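You operate a simulated robot arm through the tools that you are given. There is no shell and no other tool. Be economical: measure what you need, move in short steps, check, and stop when the job is done.

The job below is to be done with a simulated two-armed robot. You get a single attempt, and the scene is never put back.

Task
Move the picnic tumbler to the tea tray and wipe up the sticky patch.
Fine: pass the tumbler from one hand to the other on the way; use the orange cloth and put it back. Set down upright: what you pick out. What is to be rubbed or washed off counts as gone when no trace of it is left.

Only the result counts: the job must be done as asked and must still hold three seconds after the hand-in. Knocking over, shifting, dropping, spilling or breaking anything else fails it. Flat cloth is picked up by pressing the open fingertips on it (5 to 10 N) and closing them slowly along it; thin cloth reads only 2 to 8 mm in the jaws.

Robot
Two 7-joint arms with two-finger parallel grippers on one trunk, on a base that drives. Base frame: it is fixed to the floor where the robot stands at the start and does not move with it; the origin is under the middle of the robot, x ahead of it, y to its left, z up; the surface under the hand at the start is at about z = 720. Readings come in mm, rad, newtons and seconds.
The left shoulder is at the start at [70, 163, 1070], the right one opposite. With the tool pointing down near the work surface each hand reaches from about 380 to 880 mm from the robot's upright axis, wherever it stands, measured 20 degrees to its own side. Places, roughly: sticky patch on the low table [500, -200, 700]; tray [500, -600, 700]. Payload 3.43 kg a hand.
The TCP of each hand is the grasp point between the finger pads, 34 mm short of the fingertips. In the tool frame z runs along the fingers and y along their closing line. The gripper opens to 128 mm. The fingers are 24 mm wide and 12 mm thick; the gripper's body (48 by 130 mm) begins 96 mm behind the TCP.
Orientation is that of the tool frame in the base frame, as [roll, pitch, yaw] about the fixed x, y, z axes, in that order (R = Rz(yaw) Ry(pitch) Rx(roll)). With the fingers straight down and closing along the base's y, the tool's x points along the base's -x, its y along +y and its z along -z.

Tools
- The arms move only by the tool play_rows. It takes "left_commands", "right_commands" or both (then of equal length, played together; a hand with none holds still); each is a list of rows, each an object (a shift or turn left out is 0, a gripper value left out holds the last) with "offset": the shift along the tool's x, y, z in mm, a list of three; "rotation": the turn, a rotation vector about the tool's x, y, z in rad, a list of three; "jaw": the finger opening in mm, from 0 to 128. In form: [{"offset": [dx, dy, dz], "rotation": [rx, ry, rz], "jaw": jaw}, ...]. A call has 1 to 12 rows; each row is the pose to reach, as a shift and turn from the pose commanded when the call began, along the tool's axes at that moment. A row lasts 0.2 s, in which the tool goes at most 50 mm and 0.15 rad; a call with a longer step from one row to the next is refused whole, and so is a gripper value outside its range. Where a pose cannot be reached the arm comes as near as it can. A force on the tool above 40 N (or 10 N above the force at the start of the call, whichever is more), or a blocked arm, ends the call early, and 0.2 s more pass. The fingers move at their own pace (about 153 mm/s each) and stop on an object; they squeeze with about 24 N. The grip force told is the motor's: it shows also when the fingers shut on nothing. Time passes only in rows, and 0.2 s behind the last, so rows that repeat a pose let the fingers close. It gives the time, the measured TCP pose, the force on the tool (base axes), the opening and the grip force at its end, in the units of the frame above (readings bear some noise), with the torque about the TCP (base axes, N m) and any sound that the robot's microphone picked up, and new pictures: "show" is both (left out), scene, wrist or none (wrist: the cameras of the hands that moved).
- Cameras (640 x 400 px; columns grow to the right, rows downward): "scene" is now at [126, -21.5, 1277.2]; the picture's right is [-0.27, -0.96, 0.00], its down [-0.73, 0.20, -0.66] and it looks along [0.63, -0.18, -0.75] (base axes); focal length 247 px, centre (320, 200). "left" rides on the left gripper at [76, 11, -160] in its tool frame; the picture's right is [-0.15, 0.99, 0.00], its down [-0.88, -0.13, -0.46] and it looks along [-0.45, -0.07, 0.89] (tool axes); focal length 234 px, centre (320, 200). "right" rides on the right gripper at [76, -11, -160] in its tool frame; the picture's right is [0.15, 0.99, 0.00], its down [-0.88, 0.13, -0.46] and it looks along [-0.45, 0.07, 0.89] (tool axes); focal length 234 px, centre (320, 200). There is no depth. A picture from a camera that has moved, and an enlarged one, comes with that camera's place and axes in the base frame and with its lens.
- lift_body(by): slides the trunk up (or, below 0, down) by that many mm; the arms and the scene camera ride with it, the base frame stays. It gives what a move gives, with no picture.
- roll_base(legs): drives the robot by 1 to 6 legs, each [ahead, left, turn to the left] in mm, mm and rad, along the robot's own axes; the way and the turn of a leg run together, so that a leg with both is an arc; at most 1500 mm and 3.142 rad a leg. The arms and the cameras ride along, it lands a little off, and it stops where it bumps. It gives what a move gives, and a new picture of the scene camera.
- aim_head(pan, tilt): turns the head with the scene camera to pan (to the left, within 1.501 rad either way) and tilt (down, from -0.506 to 1.204), counted from straight ahead of the robot. It gives what a move gives, and a new picture of the scene camera.
- enlarge(camera, box): a new picture of the part [left, top, right, bottom] of that camera's present view, enlarged. No time passes.
- job_done(): hands the job in; it is judged then, once.

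Go step by step. Nothing tells you exact positions but the pictures and the camera data: compare them with the known pose of the tool, close in by small moves and look again before you grip or let go. The budget is 120 turns and 260 pictures, counting those below and the enlarged ones. Unless the task says otherwise, let go and move clear before handing in, and close with one line.

The tools are called as a command line: name --argument value ..., lists and objects as JSON in quotes. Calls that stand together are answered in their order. play_rows: Moves the arms, as the interface text tells. Its arguments: {"type":"object","properties":{"left_commands":{"type":"array","items":{"type":"object","properties":{"offset":{"type":"array","items":{"type":"number"}},"rotation":{"type":"array","items":{"type":"number"}},"jaw":{"type":"number"}}}},"right_commands":{"type":"array","items":{"type":"object","properties":{"offset":{"type":"array","items":{"type":"number"}},"rotation":{"type":"array","items":{"type":"number"}},"jaw":{"type":"number"}}}},"show":{"type":"string","enum":["both","scene","wrist","none"]}},"required":[]} The other tools are called the same way: lift_body (by) slides the trunk up or down; roll_base (legs) drives the base; aim_head (pan, tilt) turns the head that bears the scene camera; enlarge (camera, box) takes an enlarged picture of a part of a camera's view; job_done () hands the job in.

At the start:

```text
clock: 0.0
left_position: [520.8, 23.9, 1014.2]
left_tool_rot: [3.141, 0.001, -3.139]
left_ft_force: [1.8, -0.3, -0.1]
left_moment: [-0.01, 0.01, -0.01]
left_gripper_width: 127.9
left_grasp_force: 0.1
right_position: [486.6, -352.7, 973.0]
right_tool_rot: [3.141, 0.001, 3.141]
right_ft_force: [-0.3, -0.2, 0.5]
right_moment: [0.0, -0.01, 0.01]
right_gripper_width: 128.0
right_grasp_force: 0.0
trunk travel left (down, up): [-550.0, 390.0]
robot x, y, heading: [-2.1, -2.3, -0.007]
head pan, tilt: [-0.276, 0.855]
```

scene: 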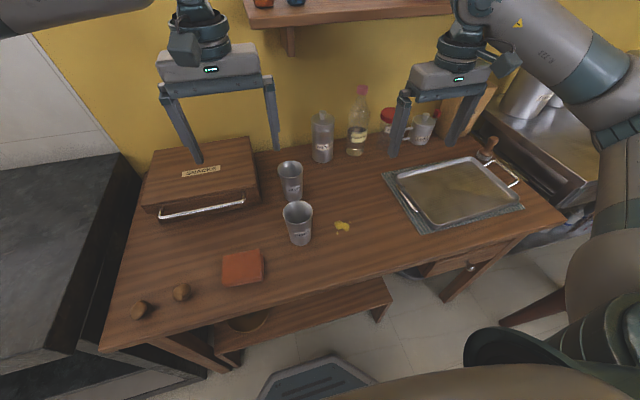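
right: 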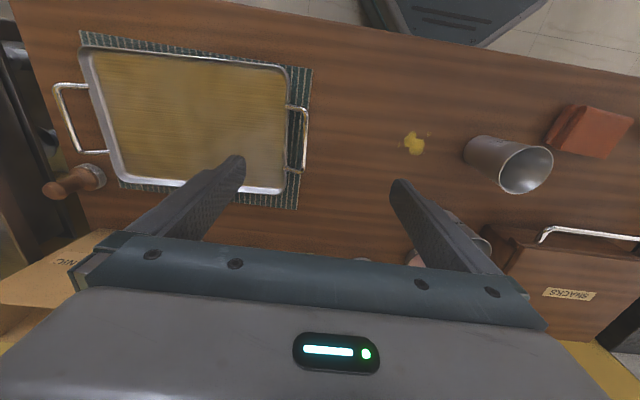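
left: 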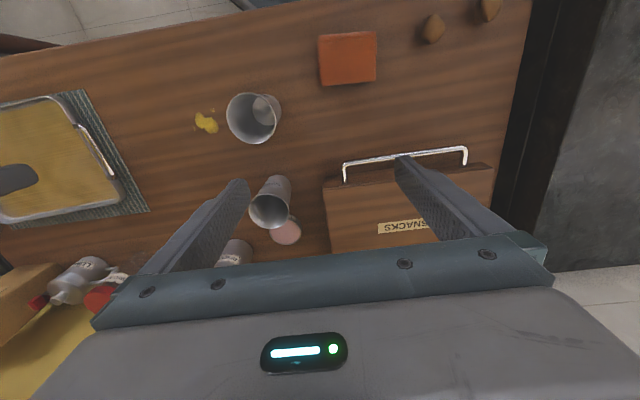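

I see two steel tumblers in the middle, other vessels at the back, an orange cloth, a yellow patch and the tray. I'll enlarge to read the labels.

enlarge --camera "scene" --box '[260, 140, 360, 260]'

enlarge --camera "scene" --box '[300, 70, 460, 170]'

enlarge --camera "scene" --box '[380, 130, 540, 240]'

enlarge --camera "left" --box '[180, 20, 400, 260]'

```text
3.33 times, centred on (310, 200) of scene
camera zoom: at [126.0, -21.5, 1277.2], right [-0.27, -0.96, 0.0], down [-0.73, 0.2, -0.66], along [0.63, -0.18, -0.75], focal length 824 px, centre (353, 200)
```

zoom: 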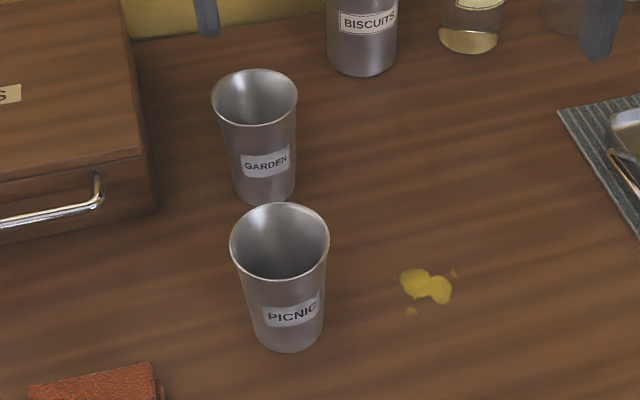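

```text
4.00 times, centred on (380, 120) of scene
camera zoom: at [126.0, -21.5, 1277.2], right [-0.27, -0.96, 0.0], down [-0.73, 0.2, -0.66], along [0.63, -0.18, -0.75], focal length 989 px, centre (80, 520)
```

zoom: 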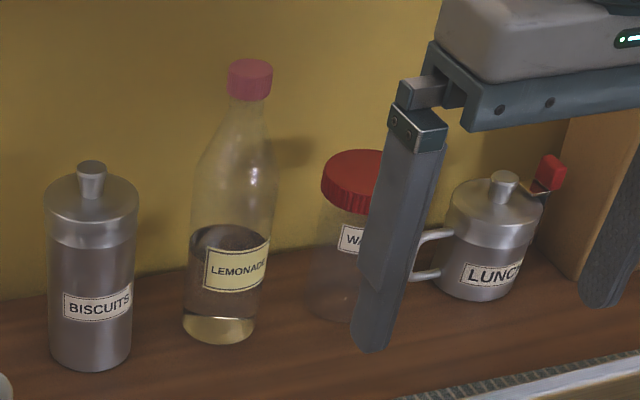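

```text
3.64 times, centred on (460, 185) of scene
camera zoom: at [126.0, -21.5, 1277.2], right [-0.27, -0.96, 0.0], down [-0.73, 0.2, -0.66], along [0.63, -0.18, -0.75], focal length 899 px, centre (-189, 254)
```

zoom: 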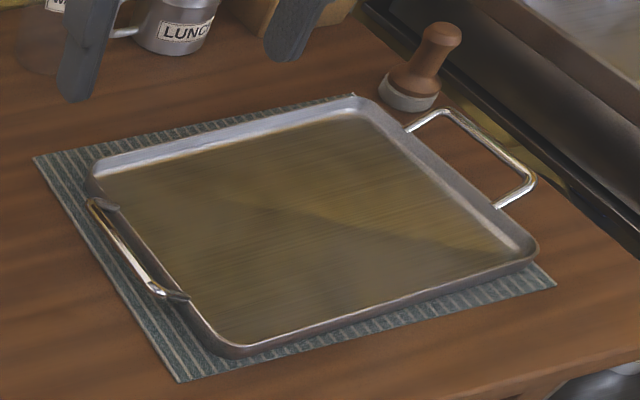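

```text
1.67 times, centred on (290, 140) of left
camera zoom: at [444.3, 34.2, 1173.4], right [0.14, 0.99, 0.0], down [0.88, -0.13, 0.46], along [0.45, -0.07, -0.89], focal length 390 px, centre (370, 300)
```

zoom: 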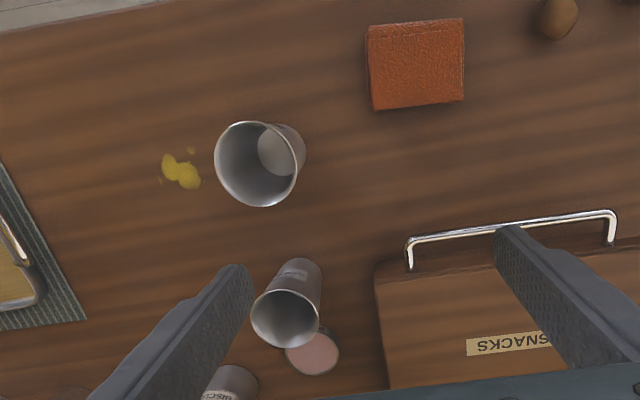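

The "PICNIC" tumbler is the near one, at about (475, -68). The table is at z≈712 with the rim near 835, the cloth is at about (430, 85) and the patch at about (489, -191). I'll turn the left hand so it can grip the tumbler low from the side, leaving the top free for the right hand.

play_rows --left_commands '[{"offset": [4, 5, 0], "rotation": [0, 0, 0.1428]}, {"offset": [8, 10, 0], "rotation": [0, 0, 0.2856]}, {"offset": [12, 15, 0], "rotation": [0, 0, 0.4284]}, {"offset": [16, 20, 0], "rotation": [0, 0, 0.5712]}, {"offset": [20, 25, 0], "rotation": [0, 0, 0.714]}, {"offset": [24, 30, 0], "rotation": [0, 0, 0.8568]}, {"offset": [28, 35, 0], "rotation": [0, 0, 0.9996]}, {"offset": [32, 40, 0], "rotation": [0, 0, 1.1424]}, {"offset": [36, 45, 0], "rotation": [0, 0, 1.2852]}, {"offset": [40, 50, 0], "rotation": [0, 0, 1.428]}, {"offset": [45, 55, 0], "rotation": [0, 0, 1.5708]}, {"offset": [45, 55, 0], "rotation": [0, 0, 1.5708]}]' --show "none"

```text
clock: 2.6
left_position: [468.3, 76.4, 1013.5]
left_tool_rot: [3.141, -0.001, 1.573]
left_ft_force: [0.7, -0.8, 0.1]
left_moment: [-0.02, 0.04, -0.02]
left_gripper_width: 128.1
left_grasp_force: 0.0
left hand out of reach, approached as far as the arm can: row 11, 12
right_position: [487.1, -353.4, 972.5]
right_tool_rot: [3.142, -0.002, -3.141]
right_ft_force: [0.2, 0.6, -0.3]
right_moment: [-0.01, 0.01, 0.03]
right_gripper_width: 127.7
right_grasp_force: 0.1
trunk travel left (down, up): [-550.0, 390.0]
robot x, y, heading: [0.7, -0.1, -0.001]
head pan, tilt: [-0.276, 0.855]
```

Nearly there; next I'll tilt the hand by 60° and come partly down.

play_rows --left_commands '[{"offset": [5, 1, 10], "rotation": [0, -0.131, 0]}, {"offset": [10, 2, 20], "rotation": [0, -0.262, 0]}, {"offset": [15, 3, 30], "rotation": [0, -0.393, 0]}, {"offset": [20, 4, 40], "rotation": [0, -0.524, 0]}, {"offset": [20, 5, 50], "rotation": [0, -0.654, 0]}, {"offset": [20, 6, 60], "rotation": [0, -0.785, 0]}, {"offset": [20, 7, 70], "rotation": [0, -0.916, 0]}, {"offset": [20, 8, 80], "rotation": [0, -1.047, 0]}, {"offset": [20, 8, 90], "rotation": [0, -1.047, 0]}]'

```text
clock: 4.6
left_position: [386.1, 73.3, 1002.1]
left_tool_rot: [-3.14, 0.959, 1.573]
left_ft_force: [-0.9, -1.3, 0.7]
left_moment: [0.06, -0.04, 0.03]
left_gripper_width: 128.0
left_grasp_force: 0.1
left hand out of reach, approached as far as the arm can: row 1, 2, 3, 4, 5, 6, 7, 8, 9
right_position: [482.6, -356.7, 972.5]
right_tool_rot: [3.139, 0.004, 3.142]
right_ft_force: [-0.4, -0.2, 0.5]
right_moment: [0.04, -0.07, -0.02]
right_gripper_width: 128.0
right_grasp_force: 0.0
trunk travel left (down, up): [-550.0, 390.0]
robot x, y, heading: [1.9, -1.0, -0.001]
head pan, tilt: [-0.276, 0.855]
camera scene: at [121.2, -25.0, 1276.7], right [-0.27, -0.96, 0.0], down [-0.72, 0.21, -0.66], along [0.63, -0.18, -0.75], focal length 247 px, centre (320, 200)
camera left: at [396.6, 247.0, 1031.2], right [0.99, -0.08, 0.12], down [-0.13, -0.13, 0.98], along [-0.06, -0.99, -0.14], focal length 234 px, centre (320, 200)
```

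scene: 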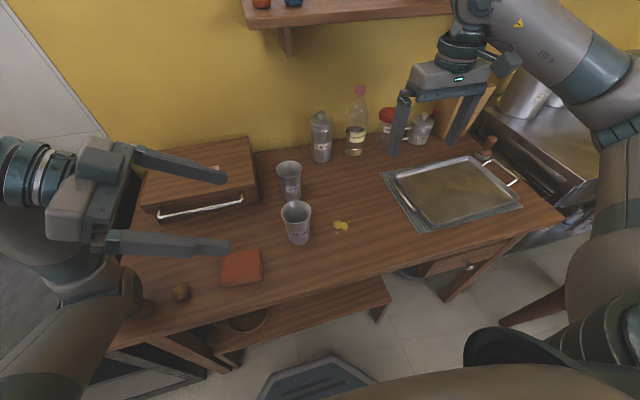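
left: 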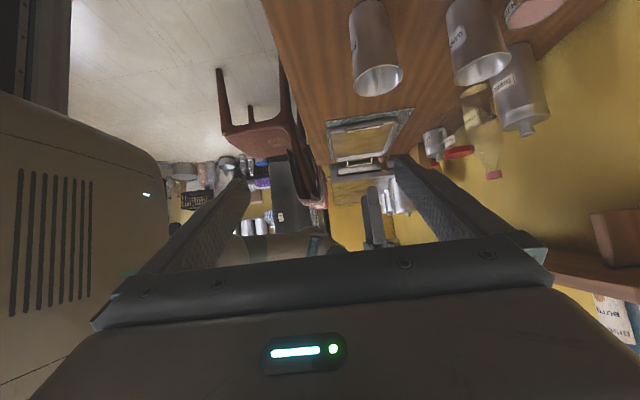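

The arm can't point straight sideways there. I'll swing the hand so it points diagonally forward and to the right.

play_rows --left_commands '[{"rotation": [-0.113, 0, -0.065]}, {"rotation": [-0.227, 0, -0.131]}, {"rotation": [-0.34, 0, -0.196]}, {"rotation": [-0.453, 0, -0.262]}, {"rotation": [-0.567, 0, -0.327]}, {"rotation": [-0.68, 0, -0.393]}, {"rotation": [-0.68, 0, -0.393]}]'

```text
clock: 6.2
left_position: [506.6, 65.8, 1044.6]
left_tool_rot: [3.035, 0.978, 2.274]
left_ft_force: [0.1, 0.1, 0.3]
left_moment: [-0.04, -0.01, 0.0]
left_gripper_width: 128.3
left_grasp_force: 0.1
left hand out of reach, approached as far as the arm can: row 1, 2, 3, 4, 5, 6, 7
right_position: [486.4, -351.6, 972.6]
right_tool_rot: [3.14, 0.001, -3.139]
right_ft_force: [-0.2, 0.6, -0.6]
right_moment: [-0.01, -0.01, 0.0]
right_gripper_width: 128.0
right_grasp_force: 0.0
trunk travel left (down, up): [-550.0, 390.0]
robot x, y, heading: [1.5, -0.3, -0.004]
head pan, tilt: [-0.276, 0.855]
camera scene: at [126.1, -20.7, 1277.2], right [-0.27, -0.96, 0.0], down [-0.73, 0.2, -0.66], along [0.63, -0.18, -0.75], focal length 247 px, centre (320, 200)
camera left: at [387.5, 194.4, 1069.4], right [0.75, 0.64, 0.18], down [-0.05, -0.21, 0.98], along [0.66, -0.74, -0.12], focal length 234 px, centre (320, 200)
```

scene: 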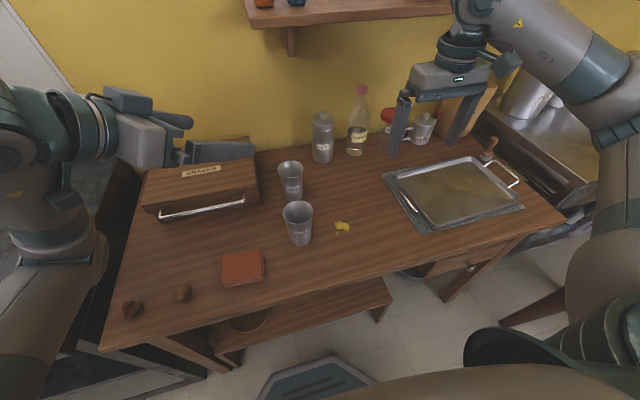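
left: 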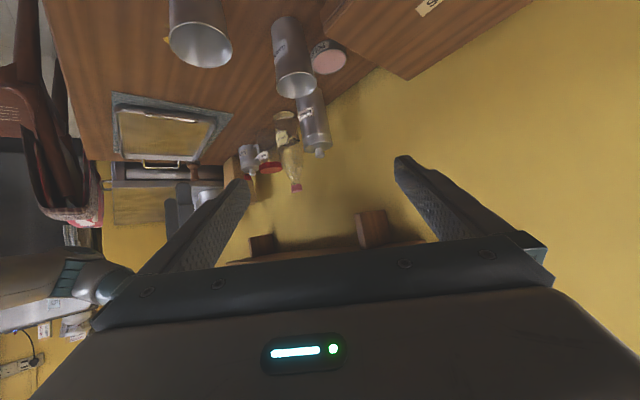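

The left hand can't get lower in that posture. Pointing forward and down should be more natural if the base stands a bit further back, so I'll check the space behind first.

aim_head --pan 1.5 --tilt 0.7

aim_head --pan -1.5 --tilt 0.7

```text
clock: 8.0
left_position: [505.7, 63.8, 1044.8]
left_tool_rot: [3.033, 0.977, 2.268]
left_ft_force: [0.4, -0.2, 0.1]
left_moment: [0.02, -0.01, 0.0]
left_gripper_width: 127.9
left_grasp_force: 0.0
right_position: [486.7, -352.8, 972.5]
right_tool_rot: [3.142, 0.0, -3.141]
right_ft_force: [-0.1, 0.3, -0.9]
right_moment: [-0.01, -0.02, -0.03]
right_gripper_width: 127.9
right_grasp_force: 0.0
trunk travel left (down, up): [-550.0, 390.0]
robot x, y, heading: [-2.2, 2.1, -0.003]
head pan, tilt: [1.499, 0.7]
camera scene: at [57.1, 84.4, 1289.8], right [1.0, -0.07, 0.0], down [-0.05, -0.64, -0.76], along [0.06, 0.76, -0.64], focal length 247 px, centre (320, 200)
```

scene: 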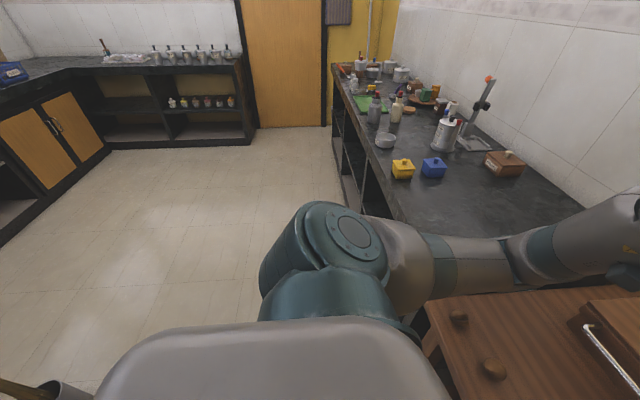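

```text
clock: 10.6
left_position: [506.1, 64.6, 1045.2]
left_tool_rot: [3.033, 0.977, 2.27]
left_ft_force: [0.7, -0.1, 0.6]
left_moment: [-0.02, 0.0, 0.01]
left_gripper_width: 128.0
left_grasp_force: 0.1
right_position: [488.2, -353.0, 972.0]
right_tool_rot: [3.14, 0.0, -3.14]
right_ft_force: [0.2, -0.6, 0.0]
right_moment: [-0.04, -0.02, -0.02]
right_gripper_width: 128.2
right_grasp_force: 0.0
trunk travel left (down, up): [-550.0, 390.0]
robot x, y, heading: [0.3, 1.7, -0.005]
head pan, tilt: [-1.499, 0.7]
camera scene: at [57.1, -85.0, 1289.8], right [-1.0, -0.07, 0.0], down [-0.05, 0.64, -0.76], along [0.05, -0.76, -0.64], focal length 247 px, centre (320, 200)
```

scene: 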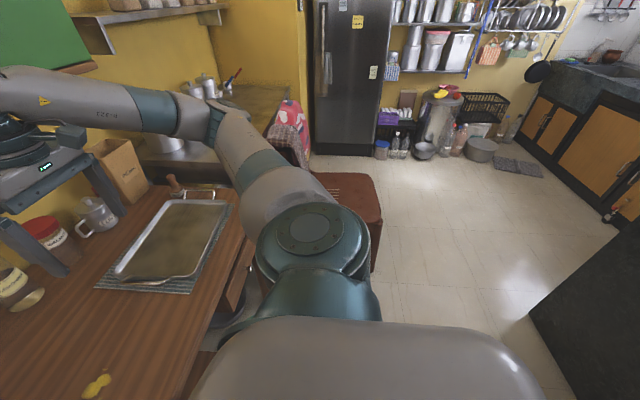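

Floor behind seems clear for a short step. I'll put the head back and back up 160 mm.

roll_base --legs '[[-160, 0, 0]]'

aim_head --pan -0.2 --tilt 0.8

```text
clock: 12.0
left_position: [346.3, 63.6, 1044.5]
left_tool_rot: [3.031, 0.981, 2.266]
left_ft_force: [-0.4, -1.2, 0.8]
left_moment: [-0.02, -0.03, 0.08]
left_gripper_width: 127.8
left_grasp_force: 0.1
right_position: [329.2, -353.4, 972.7]
right_tool_rot: [3.141, 0.002, 3.141]
right_ft_force: [-0.9, 0.7, -0.3]
right_moment: [-0.03, -0.03, 0.0]
right_gripper_width: 128.1
right_grasp_force: 0.0
trunk travel left (down, up): [-550.0, 390.0]
robot x, y, heading: [-157.9, -3.1, -0.002]
head pan, tilt: [-1.499, 0.7]
camera scene: at [-102.4, -85.0, 1289.8], right [-1.0, -0.07, 0.0], down [-0.04, 0.64, -0.76], along [0.05, -0.76, -0.64], focal length 247 px, centre (320, 200)
```

scene: 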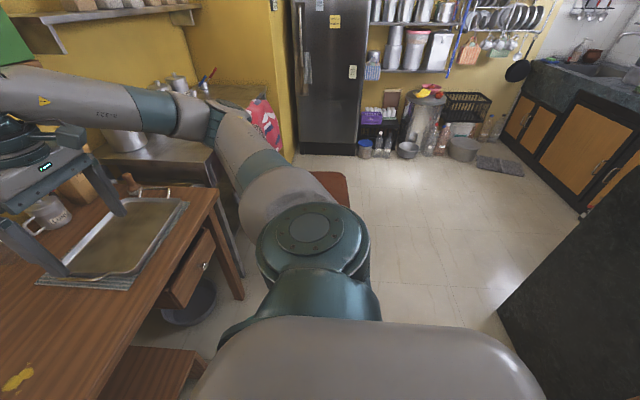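

```text
clock: 13.5
left_position: [346.9, 63.6, 1043.3]
left_tool_rot: [3.033, 0.978, 2.267]
left_ft_force: [1.5, 0.0, -0.3]
left_moment: [0.03, 0.01, 0.01]
left_gripper_width: 128.0
left_grasp_force: 0.0
right_position: [328.9, -353.1, 971.4]
right_tool_rot: [-3.141, 0.001, 3.141]
right_ft_force: [-0.5, 0.0, -1.0]
right_moment: [0.04, -0.01, -0.05]
right_gripper_width: 128.2
right_grasp_force: 0.0
trunk travel left (down, up): [-550.0, 390.0]
robot x, y, heading: [-158.6, 1.4, -0.001]
head pan, tilt: [-0.201, 0.799]
camera scene: at [-28.2, -16.5, 1281.6], right [-0.2, -0.98, 0.0], down [-0.7, 0.14, -0.7], along [0.68, -0.14, -0.72], focal length 247 px, centre (320, 200)
```

scene: 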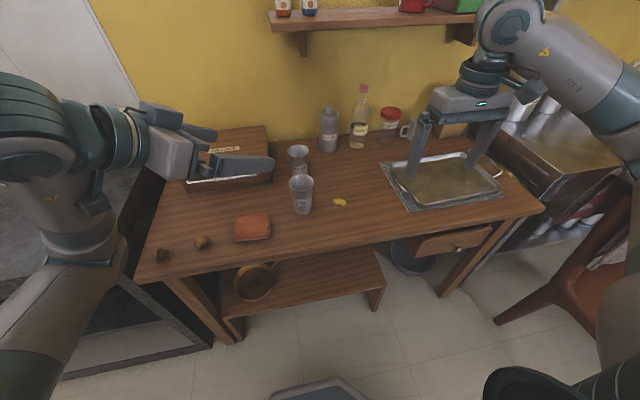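

Now I'll reorient the left hand to point forward, right and down, with a 50° tilt.

play_rows --left_commands '[{"rotation": [-0.113, 0, -0.065]}, {"rotation": [-0.227, 0, -0.131]}, {"rotation": [-0.221, 0.09, -0.141]}, {"rotation": [-0.2155, 0.175, -0.151]}, {"rotation": [-0.2155, 0.175, -0.151]}]' --show "none"

```text
clock: 14.7
left_position: [348.8, 64.3, 1043.8]
left_tool_rot: [3.032, 0.817, 2.54]
left_ft_force: [0.3, -0.8, -0.4]
left_moment: [-0.01, 0.03, 0.02]
left_gripper_width: 127.6
left_grasp_force: 0.0
left hand out of reach, approached as far as the arm can: row 1, 2, 3
right_position: [328.3, -352.8, 972.1]
right_tool_rot: [-3.141, -0.001, 3.141]
right_ft_force: [0.8, 0.7, 0.6]
right_moment: [-0.02, 0.01, 0.0]
right_gripper_width: 128.1
right_grasp_force: 0.0
trunk travel left (down, up): [-550.0, 390.0]
robot x, y, heading: [-158.8, 1.3, -0.002]
head pan, tilt: [-0.201, 0.799]
```

Reachable now. I'll bring the hand down to a pre-grasp point before the tumbler and level the closing line.

play_rows --left_commands '[{"offset": [14, -12, 31], "rotation": [0, 0, -0.05]}, {"offset": [28, -24, 63], "rotation": [0, 0, -0.103]}, {"offset": [43, -36, 94], "rotation": [0, 0, -0.103]}, {"offset": [57, -48, 126], "rotation": [0, 0, -0.103]}, {"offset": [71, -60, 157], "rotation": [0, 0, -0.103]}, {"offset": [86, -73, 189], "rotation": [0, 0, -0.103]}, {"offset": [86, -73, 189], "rotation": [0, 0, -0.103]}]'

```text
clock: 16.3
left_position: [386.9, -27.3, 845.4]
left_tool_rot: [-3.14, 0.825, 2.69]
left_ft_force: [0.4, -0.6, 0.3]
left_moment: [0.01, -0.02, -0.01]
left_gripper_width: 128.0
left_grasp_force: 0.1
right_position: [327.1, -353.5, 973.1]
right_tool_rot: [-3.142, -0.001, 3.14]
right_ft_force: [-0.6, -0.1, 0.0]
right_moment: [-0.01, 0.0, 0.01]
right_gripper_width: 128.1
right_grasp_force: 0.0
trunk travel left (down, up): [-550.0, 390.0]
robot x, y, heading: [-156.5, 0.7, -0.002]
head pan, tilt: [-0.201, 0.799]
camera scene: at [-28.5, -16.2, 1281.6], right [-0.2, -0.98, 0.0], down [-0.7, 0.14, -0.7], along [0.68, -0.14, -0.72], focal length 247 px, centre (320, 200)
camera left: at [239.9, 56.7, 897.9], right [0.52, 0.85, 0.11], down [0.18, -0.23, 0.96], along [0.83, -0.48, -0.27], focal length 234 px, centre (320, 200)
```

scene: 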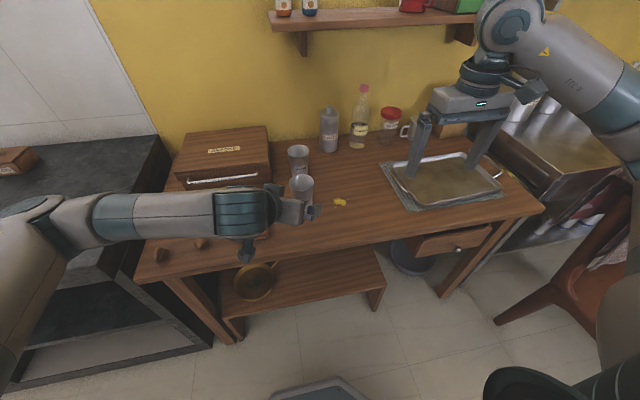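
left: 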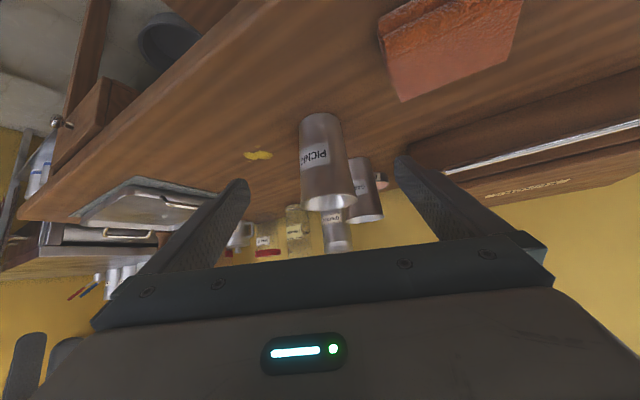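

The tumbler is lined up between the fingers. I'll advance 121 mm along the fingers.

play_rows --left_commands '[{"offset": [0, 1, 25], "jaw": 115}, {"offset": [0, 2, 50]}, {"offset": [0, 2, 75]}, {"offset": [0, 2, 100]}, {"offset": [0, 2, 120]}, {"offset": [0, 2, 120]}]'

```text
clock: 17.7
left_position: [467.1, -64.0, 766.4]
left_tool_rot: [3.141, 0.824, 2.69]
left_ft_force: [0.1, 0.2, -0.2]
left_moment: [0.0, -0.01, 0.02]
left_gripper_width: 114.7
left_grasp_force: 0.2
right_position: [328.8, -352.2, 972.7]
right_tool_rot: [-3.141, 0.0, 3.139]
right_ft_force: [-0.6, -0.9, 0.5]
right_moment: [0.02, 0.01, 0.01]
right_gripper_width: 128.1
right_grasp_force: 0.0
trunk travel left (down, up): [-550.0, 390.0]
robot x, y, heading: [-158.1, -2.0, -0.003]
head pan, tilt: [-0.201, 0.799]
camera scene: at [-28.3, -16.3, 1281.6], right [-0.2, -0.98, 0.0], down [-0.7, 0.14, -0.7], along [0.68, -0.14, -0.72], focal length 247 px, centre (320, 200)
camera left: at [319.9, 18.5, 818.3], right [0.52, 0.85, 0.11], down [0.18, -0.23, 0.96], along [0.83, -0.48, -0.27], focal length 234 px, centre (320, 200)
```

scene: 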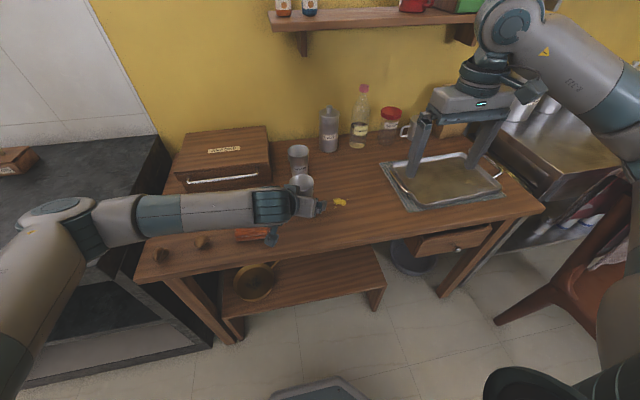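
left: 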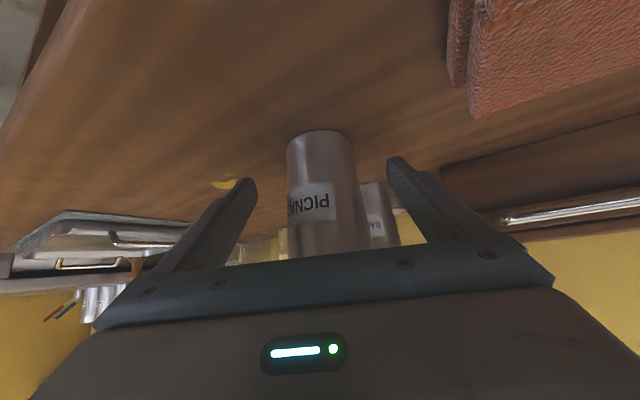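

Centred. Closing on the tumbler.

play_rows --left_commands '[{"jaw": 80}, {"jaw": 66}, {"jaw": 50}, {"jaw": 45}, {"jaw": 45}]' --show "wrist"

```text
clock: 18.9
left_position: [468.3, -64.5, 767.7]
left_tool_rot: [-3.14, 0.825, 2.69]
left_ft_force: [0.4, -0.6, -0.2]
left_moment: [0.0, 0.0, 0.0]
left_gripper_width: 57.6
left_grasp_force: 24.5
right_position: [328.9, -353.6, 971.8]
right_tool_rot: [3.142, 0.001, 3.14]
right_ft_force: [0.0, 0.1, -0.6]
right_moment: [0.02, 0.04, -0.01]
right_gripper_width: 127.7
right_grasp_force: 0.1
trunk travel left (down, up): [-550.0, 390.0]
robot x, y, heading: [-158.5, 1.3, -0.004]
head pan, tilt: [-0.201, 0.799]
camera left: at [320.0, 18.6, 818.5], right [0.52, 0.85, 0.11], down [0.18, -0.23, 0.96], along [0.83, -0.48, -0.27], focal length 234 px, centre (320, 200)
```

left: 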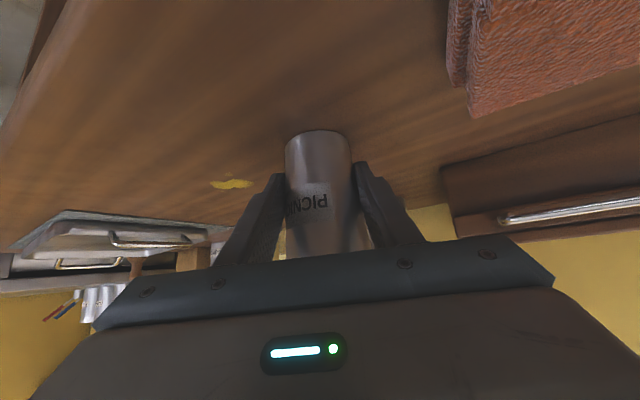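

Gripped at 57.6 mm. Lifting straight up, then moving a little to the right.

play_rows --left_commands '[{"offset": [-7.3, 0, -6.8]}, {"offset": [-22, 0, -20.4]}, {"offset": [-44, 0, -40.7]}, {"offset": [-66, 0, -61]}, {"offset": [-95, 0, -88]}, {"offset": [-121, 0, -112]}, {"offset": [-147, 0, -136]}, {"offset": [-154, -21, -129]}, {"offset": [-161, -42, -121]}, {"offset": [-168, -63, -114]}, {"offset": [-168, -63, -114]}]'

```text
clock: 21.3
left_position: [468.7, -132.2, 965.9]
left_tool_rot: [3.142, 0.827, 2.691]
left_ft_force: [0.1, -0.3, -1.3]
left_moment: [-0.02, 0.01, -0.03]
left_gripper_width: 57.1
left_grasp_force: 23.9
right_position: [328.2, -351.8, 972.5]
right_tool_rot: [-3.141, 0.001, 3.14]
right_ft_force: [1.7, -0.4, -0.3]
right_moment: [0.0, -0.03, 0.01]
right_gripper_width: 128.2
right_grasp_force: 0.0
trunk travel left (down, up): [-550.0, 390.0]
robot x, y, heading: [-157.9, 0.8, -0.001]
head pan, tilt: [-0.201, 0.799]
camera scene: at [-28.0, -15.7, 1281.5], right [-0.2, -0.98, 0.0], down [-0.7, 0.14, -0.7], along [0.68, -0.14, -0.72], focal length 247 px, centre (320, 200)
camera left: at [320.2, -49.4, 1018.3], right [0.52, 0.85, 0.11], down [0.18, -0.23, 0.96], along [0.83, -0.48, -0.27], focal length 234 px, centre (320, 200)
```

scene: 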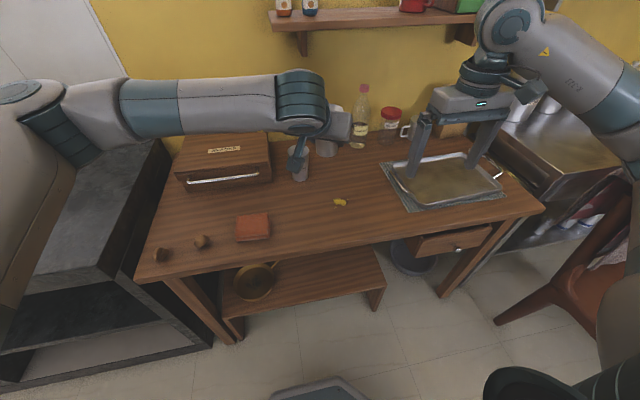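
left: 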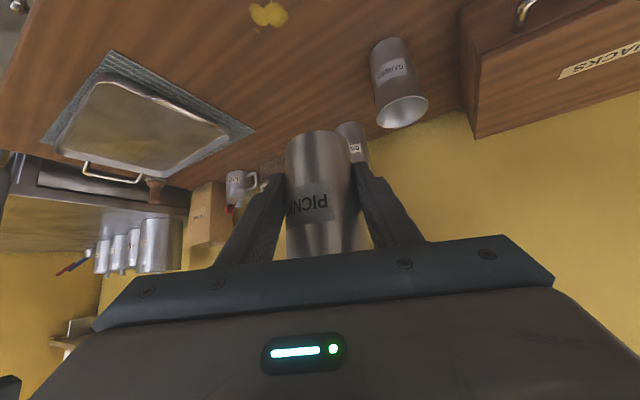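

The tumbler is held securely. I'll lower it a bit to a comfortable hand-over height and bring the right hand up, turned so its fingers close along the left hand's direction.

play_rows --left_commands '[{"offset": [10, 0, 9]}, {"offset": [20, 0, 18]}, {"offset": [30, 0, 28]}, {"offset": [40, 0, 37]}, {"offset": [50, 0, 46]}, {"offset": [58.7, 0, 54.3]}, {"offset": [58.7, 0, 54.3]}, {"offset": [58.7, 0, 54.3]}, {"offset": [58.7, 0, 54.3]}]' --right_commands '[{"offset": [-8, 8, -15], "rotation": [0, 0, -0.14], "jaw": 110}, {"offset": [-16, 16, -30], "rotation": [0, 0, -0.28]}, {"offset": [-26, 26, -45], "rotation": [0, 0, -0.42]}, {"offset": [-36, 36, -55], "rotation": [0, 0, -0.56]}, {"offset": [-46, 46, -60], "rotation": [0, 0, -0.7]}, {"offset": [-56, 56, -60], "rotation": [0, 0, -0.84]}, {"offset": [-64, 64, -60], "rotation": [0, 0, -0.98]}, {"offset": [-72, 73, -60], "rotation": [0, 0, -1.119]}, {"offset": [-72, 73, -60], "rotation": [0, 0, -1.119]}]'

```text
clock: 23.3
left_position: [468.5, -133.8, 886.6]
left_tool_rot: [3.139, 0.824, 2.691]
left_ft_force: [1.1, 0.1, -1.7]
left_moment: [-0.02, -0.02, 0.0]
left_gripper_width: 57.7
left_grasp_force: 24.1
right_position: [360.4, -244.7, 1026.2]
right_tool_rot: [3.14, 0.001, -2.025]
right_ft_force: [0.4, -0.4, -0.3]
right_moment: [0.03, -0.02, -0.01]
right_gripper_width: 109.8
right_grasp_force: 0.0
right hand out of reach, approached as far as the arm can: row 7, 8, 9
trunk travel left (down, up): [-550.0, 390.0]
robot x, y, heading: [-160.7, 2.7, 0.0]
head pan, tilt: [-0.201, 0.799]
camera scene: at [-28.0, -17.4, 1281.5], right [-0.2, -0.98, 0.0], down [-0.7, 0.14, -0.7], along [0.68, -0.14, -0.72], focal length 247 px, centre (320, 200)
camera right: at [337.2, -317.9, 1185.9], right [-0.95, 0.3, 0.0], down [0.27, 0.85, 0.46], along [0.14, 0.43, -0.89], focal length 234 px, centre (320, 200)
camera left: at [320.1, -50.6, 938.2], right [0.52, 0.85, 0.11], down [0.18, -0.23, 0.96], along [0.83, -0.48, -0.27], focal length 234 px, centre (320, 200)
```

scene: 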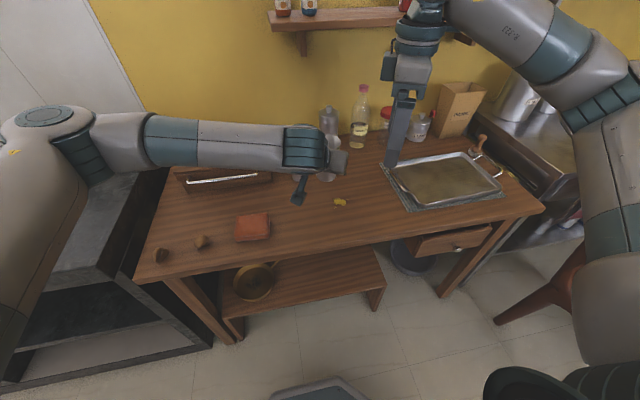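
right: 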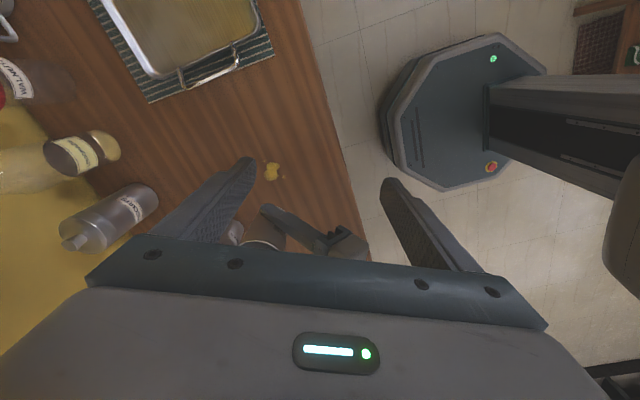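
left: 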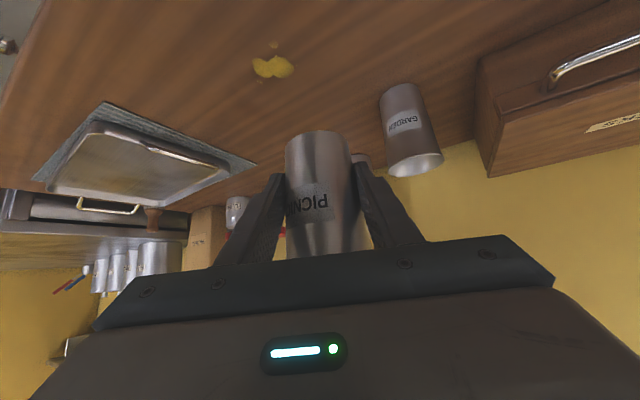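

The right arm stopped slightly short there. I'll move it forward and see if the posture frees up.

play_rows --right_commands '[{"offset": [-12, -25, 0]}, {"offset": [-24, -50, 0]}, {"offset": [-36, -75, 0]}, {"offset": [-48, -99, 0]}, {"offset": [-48, -99, 0]}]' --show "none"

```text
clock: 24.5
left_position: [467.3, -133.2, 886.2]
left_tool_rot: [-3.141, 0.827, 2.69]
left_ft_force: [0.2, 0.4, -0.4]
left_moment: [-0.05, 0.0, 0.0]
left_gripper_width: 57.5
left_grasp_force: 23.9
right_position: [389.7, -208.6, 1021.9]
right_tool_rot: [-3.141, 0.0, -2.028]
right_ft_force: [1.2, -0.1, -1.4]
right_moment: [0.01, -0.01, 0.02]
right_gripper_width: 110.1
right_grasp_force: 0.1
right hand out of reach, approached as far as the arm can: row 1, 2, 3, 4, 5
trunk travel left (down, up): [-550.0, 390.0]
robot x, y, heading: [-160.3, 2.4, -0.003]
head pan, tilt: [-0.201, 0.799]
```

I'll unwind some yaw, go to the place above the tumbler, then turn there.

play_rows --right_commands '[{"rotation": [0, 0, 0.14]}, {"rotation": [0, 0, 0.28]}, {"rotation": [0, 0, 0.42]}, {"rotation": [0, 0, 0.56]}, {"rotation": [0, 0, 0.56]}]' --show "none"

```text
clock: 25.5
left_position: [474.6, -126.9, 886.2]
left_tool_rot: [3.139, 0.823, 2.707]
left_ft_force: [2.2, 1.7, -0.9]
left_moment: [-0.18, 0.3, -0.12]
left_gripper_width: 57.1
left_grasp_force: 23.5
right_position: [389.9, -208.0, 1021.2]
right_tool_rot: [-3.14, -0.015, -2.547]
right_ft_force: [-2.6, -2.6, -0.2]
right_moment: [-0.06, 0.06, 0.23]
right_gripper_width: 110.1
right_grasp_force: 0.1
trunk travel left (down, up): [-550.0, 390.0]
robot x, y, heading: [-157.1, 0.5, 0.003]
head pan, tilt: [-0.201, 0.799]
stopped in row 5 (left hand): the force on the tool passed its limit at 47 N (the readings are from after the stop); the commanded pose is now the measured one
```

The hands touched. I'll back the right hand away to the right and look.

play_rows --right_commands '[{"offset": [11, -16, -10]}, {"offset": [22, -33, -20]}, {"offset": [39, -58, -20]}, {"offset": [56, -83, -20]}]'

```text
clock: 26.5
left_position: [473.8, -127.5, 886.5]
left_tool_rot: [3.137, 0.826, 2.706]
left_ft_force: [-0.1, -0.6, -1.2]
left_moment: [-0.01, 0.0, 0.01]
left_gripper_width: 57.2
left_grasp_force: 23.6
right_position: [390.3, -306.5, 1042.5]
right_tool_rot: [3.141, -0.013, -2.548]
right_ft_force: [-0.7, -0.3, 0.2]
right_moment: [0.01, 0.01, 0.0]
right_gripper_width: 110.1
right_grasp_force: 0.0
trunk travel left (down, up): [-550.0, 390.0]
robot x, y, heading: [-161.7, -2.0, -0.003]
head pan, tilt: [-0.201, 0.799]
camera scene: at [-28.4, -17.2, 1281.6], right [-0.2, -0.98, 0.0], down [-0.7, 0.14, -0.7], along [0.68, -0.14, -0.72], focal length 247 px, centre (320, 200)
camera right: at [334.9, -357.9, 1202.9], right [-0.68, 0.74, 0.0], down [0.66, 0.6, 0.45], along [0.33, 0.3, -0.9], focal length 234 px, centre (320, 200)
```

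scene: 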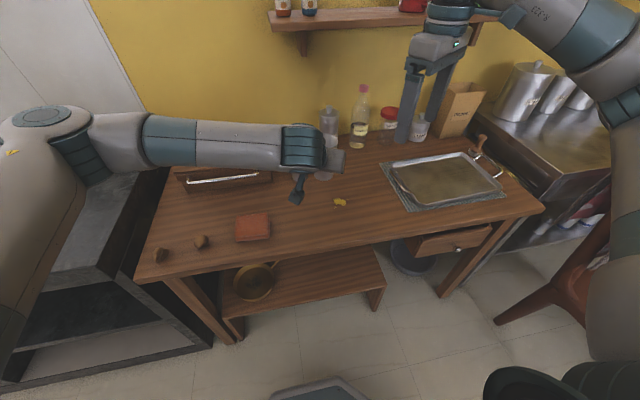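
right: 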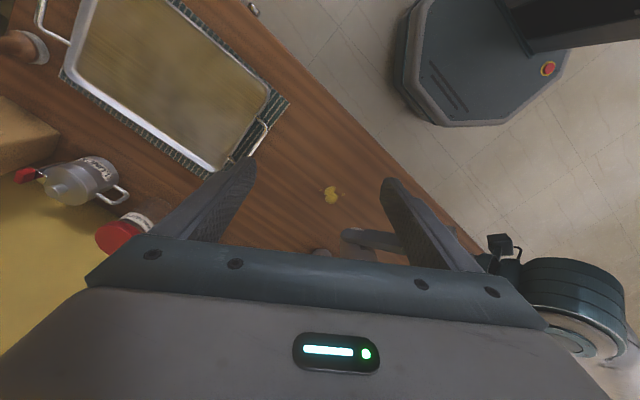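

I'll bring the right hand around by the far side, away from the left wrist, and retry the turn there.

play_rows --right_commands '[{"offset": [-43, -12, 0]}, {"offset": [-86, -24, 0]}, {"offset": [-129, -36, 0]}, {"offset": [-172, -49, 0]}, {"offset": [-172, -49, 0], "rotation": [0, 0, -0.14]}, {"offset": [-172, -49, 0], "rotation": [0, 0, -0.28]}, {"offset": [-172, -49, 0], "rotation": [0, 0, -0.42]}, {"offset": [-172, -49, 0], "rotation": [0, 0, -0.5]}, {"offset": [-172, -49, 0], "rotation": [0, 0, -0.5]}]'

```text
clock: 28.5
left_position: [471.0, -128.8, 885.1]
left_tool_rot: [3.138, 0.821, 2.698]
left_ft_force: [-33.8, 7.4, -7.0]
left_moment: [-0.82, -4.21, -1.65]
left_gripper_width: 57.4
left_grasp_force: 24.0
right_position: [420.7, -172.8, 1028.5]
right_tool_rot: [3.141, -0.007, -2.056]
right_ft_force: [33.2, -8.9, 4.5]
right_moment: [-0.19, -0.88, -0.25]
right_gripper_width: 90.8
right_grasp_force: 0.0
right hand out of reach, approached as far as the arm can: row 4, 5, 6, 7, 8, 9
trunk travel left (down, up): [-550.0, 390.0]
robot x, y, heading: [-157.6, -0.6, -0.004]
head pan, tilt: [-0.201, 0.799]
camera scene: at [-27.8, -16.5, 1281.5], right [-0.2, -0.98, 0.0], down [-0.7, 0.14, -0.7], along [0.68, -0.14, -0.72], focal length 247 px, centre (320, 200)
camera right: at [395.8, -243.9, 1188.1], right [-0.94, 0.33, 0.0], down [0.3, 0.84, 0.45], along [0.15, 0.42, -0.89], focal length 234 px, centre (320, 200)
```

scene: 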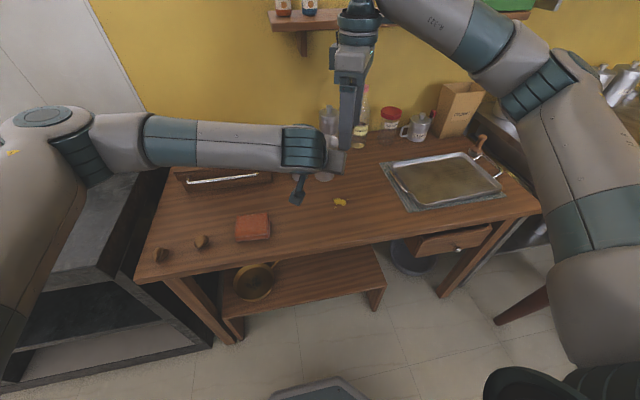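
right: 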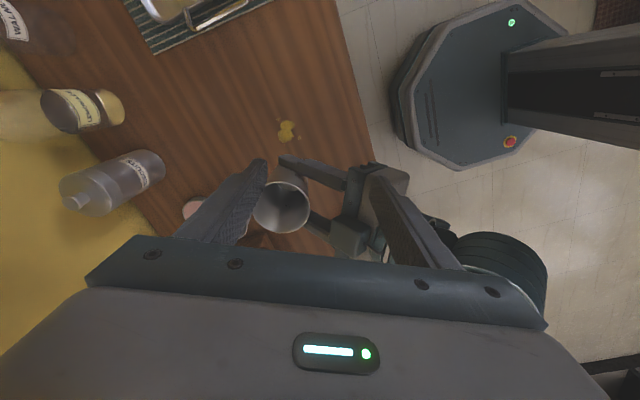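

Contact again: that yaw pulled the right arm inward. Raising the right hand straight up to clear it.

play_rows --right_commands '[{"offset": [4, 0, -20]}, {"offset": [8, 0, -50]}, {"offset": [8, 0, -85]}, {"offset": [8, 0, -85]}]'

```text
clock: 29.5
left_position: [474.4, -127.4, 885.8]
left_tool_rot: [3.136, 0.825, 2.704]
left_ft_force: [-0.2, 0.1, -0.8]
left_moment: [0.03, 0.03, 0.0]
left_gripper_width: 57.6
left_grasp_force: 24.3
right_position: [403.2, -171.0, 1102.8]
right_tool_rot: [3.135, -0.011, -2.05]
right_ft_force: [0.9, -0.3, -0.9]
right_moment: [-0.03, 0.0, 0.01]
right_gripper_width: 109.8
right_grasp_force: 0.0
right hand out of reach, approached as far as the arm can: row 1, 2, 3, 4
trunk travel left (down, up): [-550.0, 390.0]
robot x, y, heading: [-154.1, 3.0, 0.001]
head pan, tilt: [-0.201, 0.799]
camera scene: at [-27.3, -17.0, 1281.4], right [-0.2, -0.98, 0.0], down [-0.7, 0.14, -0.7], along [0.68, -0.14, -0.72], focal length 247 px, centre (320, 200)
camera right: at [379.1, -242.3, 1263.7], right [-0.94, 0.33, 0.01], down [0.3, 0.84, 0.45], along [0.14, 0.42, -0.89], focal length 234 px, centre (320, 200)
```

scene: 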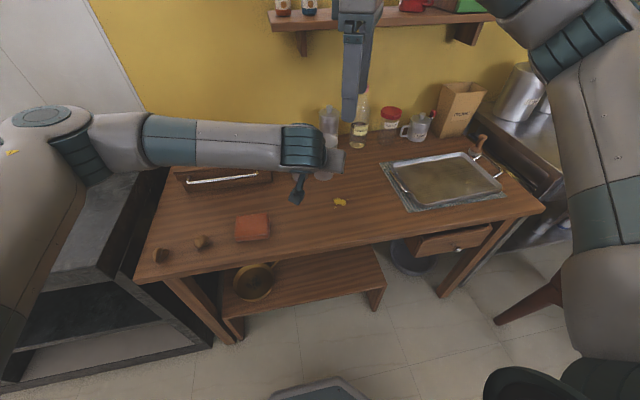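
right: 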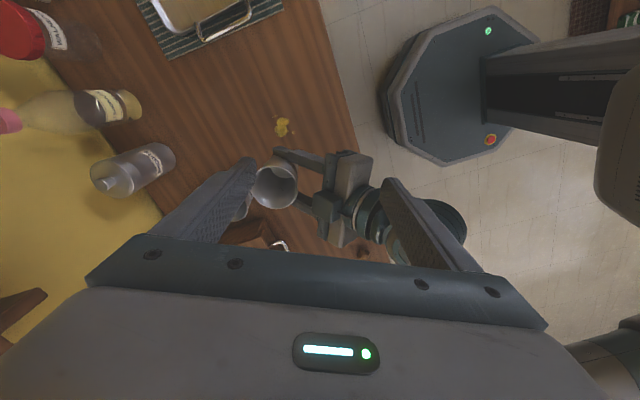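

Lower heights give the right arm more reach, so I'll lower and retract the left hand with the tumbler (base stays ~25 mm above the table).

play_rows --left_commands '[{"offset": [19, -4, 6]}, {"offset": [38, -8.7, 11]}, {"offset": [58, -13, 17]}, {"offset": [77, -17.4, 22]}, {"offset": [96.6, -21.8, 28]}, {"offset": [96.6, -21.8, 28]}]' --show "scene"

```text
clock: 30.9
left_position: [425.1, -126.7, 796.1]
left_tool_rot: [3.137, 0.827, 2.706]
left_ft_force: [-0.3, 0.2, -0.7]
left_moment: [0.0, 0.02, 0.0]
left_gripper_width: 57.3
left_grasp_force: 24.3
right_position: [403.1, -171.1, 1104.3]
right_tool_rot: [3.138, -0.011, -2.05]
right_ft_force: [-0.3, -0.6, 0.3]
right_moment: [-0.01, 0.02, 0.04]
right_gripper_width: 109.9
right_grasp_force: 0.1
trunk travel left (down, up): [-550.0, 390.0]
robot x, y, heading: [-157.1, -2.5, -0.002]
head pan, tilt: [-0.201, 0.799]
camera scene: at [-28.0, -16.4, 1281.5], right [-0.2, -0.98, 0.0], down [-0.7, 0.14, -0.7], along [0.68, -0.14, -0.72], focal length 247 px, centre (320, 200)
```

scene: 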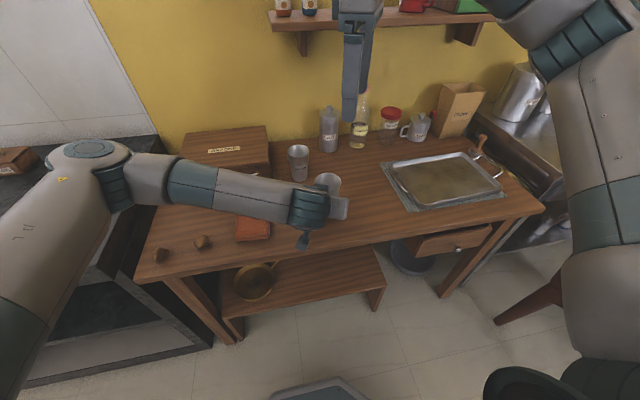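

Tumbler now at about (433, -130), rim z≈862. Moving the right hand above it, keeping 60 mm clearance.

play_rows --right_commands '[{"offset": [-10, -2, 36]}, {"offset": [-25, -4, 72]}, {"offset": [-38, -6, 108]}, {"offset": [-50, -8, 144]}, {"offset": [-50, -8, 144]}]'

```text
clock: 32.1
left_position: [425.6, -127.0, 795.4]
left_tool_rot: [3.136, 0.827, 2.705]
left_ft_force: [-0.4, 1.0, -1.6]
left_moment: [0.02, 0.0, 0.04]
left_gripper_width: 57.2
left_grasp_force: 24.0
right_position: [429.9, -133.6, 957.6]
right_tool_rot: [3.138, -0.01, -2.049]
right_ft_force: [0.3, -0.1, 0.7]
right_moment: [0.0, -0.03, -0.01]
right_gripper_width: 110.0
right_grasp_force: 0.0
trunk travel left (down, up): [-550.0, 390.0]
robot x, y, heading: [-158.0, -0.8, -0.008]
head pan, tilt: [-0.201, 0.799]
camera scene: at [-28.6, -16.5, 1281.6], right [-0.2, -0.98, 0.0], down [-0.7, 0.14, -0.7], along [0.68, -0.14, -0.72], focal length 247 px, centre (320, 200)
camera right: at [407.4, -204.6, 1118.9], right [-0.95, 0.32, 0.01], down [0.29, 0.85, 0.45], along [0.14, 0.42, -0.89], focal length 234 px, centre (320, 200)
```

scene: 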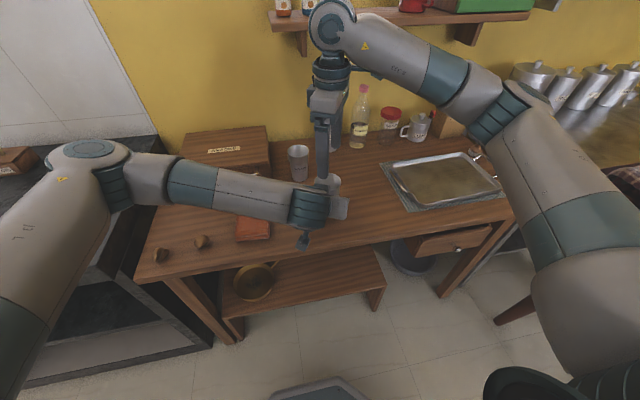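
right: 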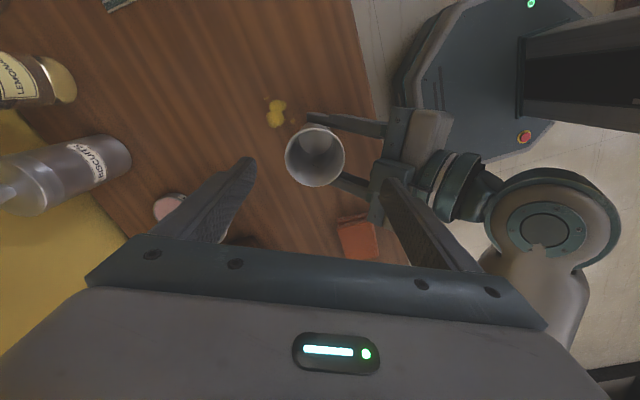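

Reachable here. The tumbler is 5–6 mm off along the closing line; I'll correct that, narrow the jaw to 84 and check before descending.

play_rows --right_commands '[{"offset": [0, -3, 10], "jaw": 84}, {"offset": [0, -5.5, 25], "jaw": 84}, {"offset": [0, -5.5, 35]}, {"offset": [0, -5.5, 35]}]' --show "wrist"

```text
clock: 33.1
left_position: [424.8, -127.2, 795.6]
left_tool_rot: [3.138, 0.828, 2.704]
left_ft_force: [0.5, -0.2, -0.2]
left_moment: [0.01, 0.02, -0.02]
left_gripper_width: 57.2
left_grasp_force: 23.9
right_position: [436.9, -134.5, 922.0]
right_tool_rot: [3.135, -0.01, -2.047]
right_ft_force: [-0.2, -0.2, 1.1]
right_moment: [0.0, 0.0, 0.01]
right_gripper_width: 84.2
right_grasp_force: 0.0
trunk travel left (down, up): [-550.0, 390.0]
robot x, y, heading: [-158.5, -1.0, -0.005]
head pan, tilt: [-0.201, 0.799]
camera right: at [413.0, -205.6, 1081.7], right [-0.95, 0.32, 0.01], down [0.29, 0.85, 0.45], along [0.14, 0.42, -0.89], focal length 234 px, centre (320, 200)
```

right: 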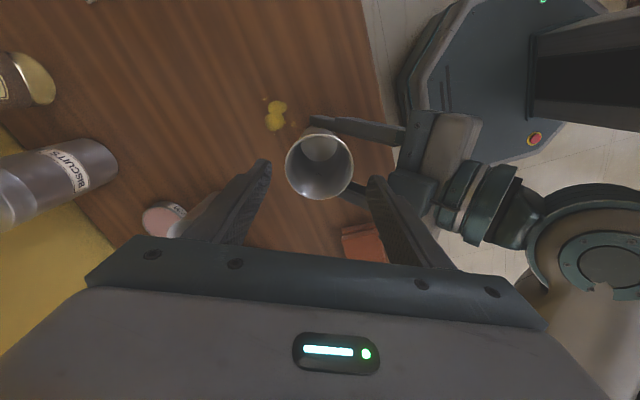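

Centred on the rim now. Descending 80 mm.

play_rows --right_commands '[{"offset": [1, 0, 15]}, {"offset": [2, 0, 30]}, {"offset": [2, 0, 45]}, {"offset": [2, 0, 60]}, {"offset": [2, 0, 72]}, {"offset": [2, 0, 80]}, {"offset": [2, 0, 80]}]'

```text
clock: 34.7
left_position: [425.1, -127.3, 795.6]
left_tool_rot: [3.138, 0.825, 2.705]
left_ft_force: [-11.5, 3.5, -7.4]
left_moment: [-0.43, -1.41, -0.05]
left_gripper_width: 57.2
left_grasp_force: 23.8
right_position: [435.8, -136.0, 842.0]
right_tool_rot: [3.135, -0.011, -2.05]
right_ft_force: [10.8, -4.1, 4.6]
right_moment: [0.3, 0.94, 0.06]
right_gripper_width: 77.2
right_grasp_force: 0.1
trunk travel left (down, up): [-550.0, 390.0]
robot x, y, heading: [-158.7, 0.0, -0.001]
head pan, tilt: [-0.201, 0.799]
camera scene: at [-28.0, -16.4, 1281.5], right [-0.2, -0.98, 0.0], down [-0.7, 0.14, -0.7], along [0.68, -0.14, -0.72], focal length 247 px, centre (320, 200)
camera right: at [411.0, -207.3, 1002.1], right [-0.95, 0.32, 0.01], down [0.29, 0.85, 0.45], along [0.14, 0.42, -0.89], focal length 234 px, centre (320, 200)
```

scene: 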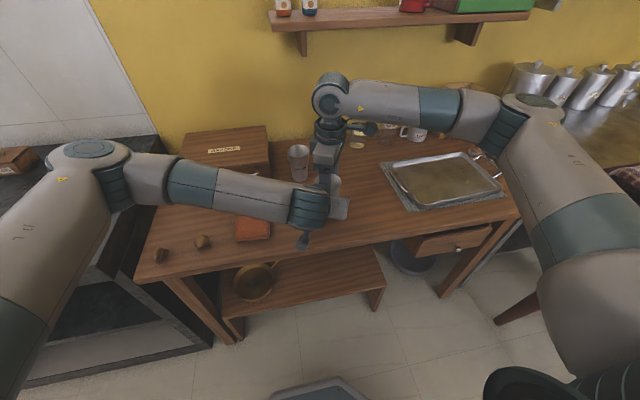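
right: 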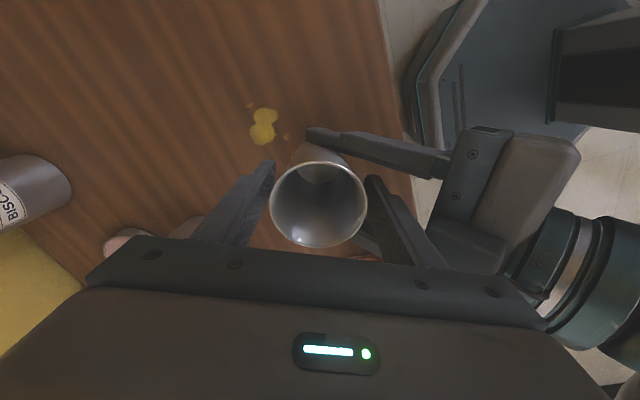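

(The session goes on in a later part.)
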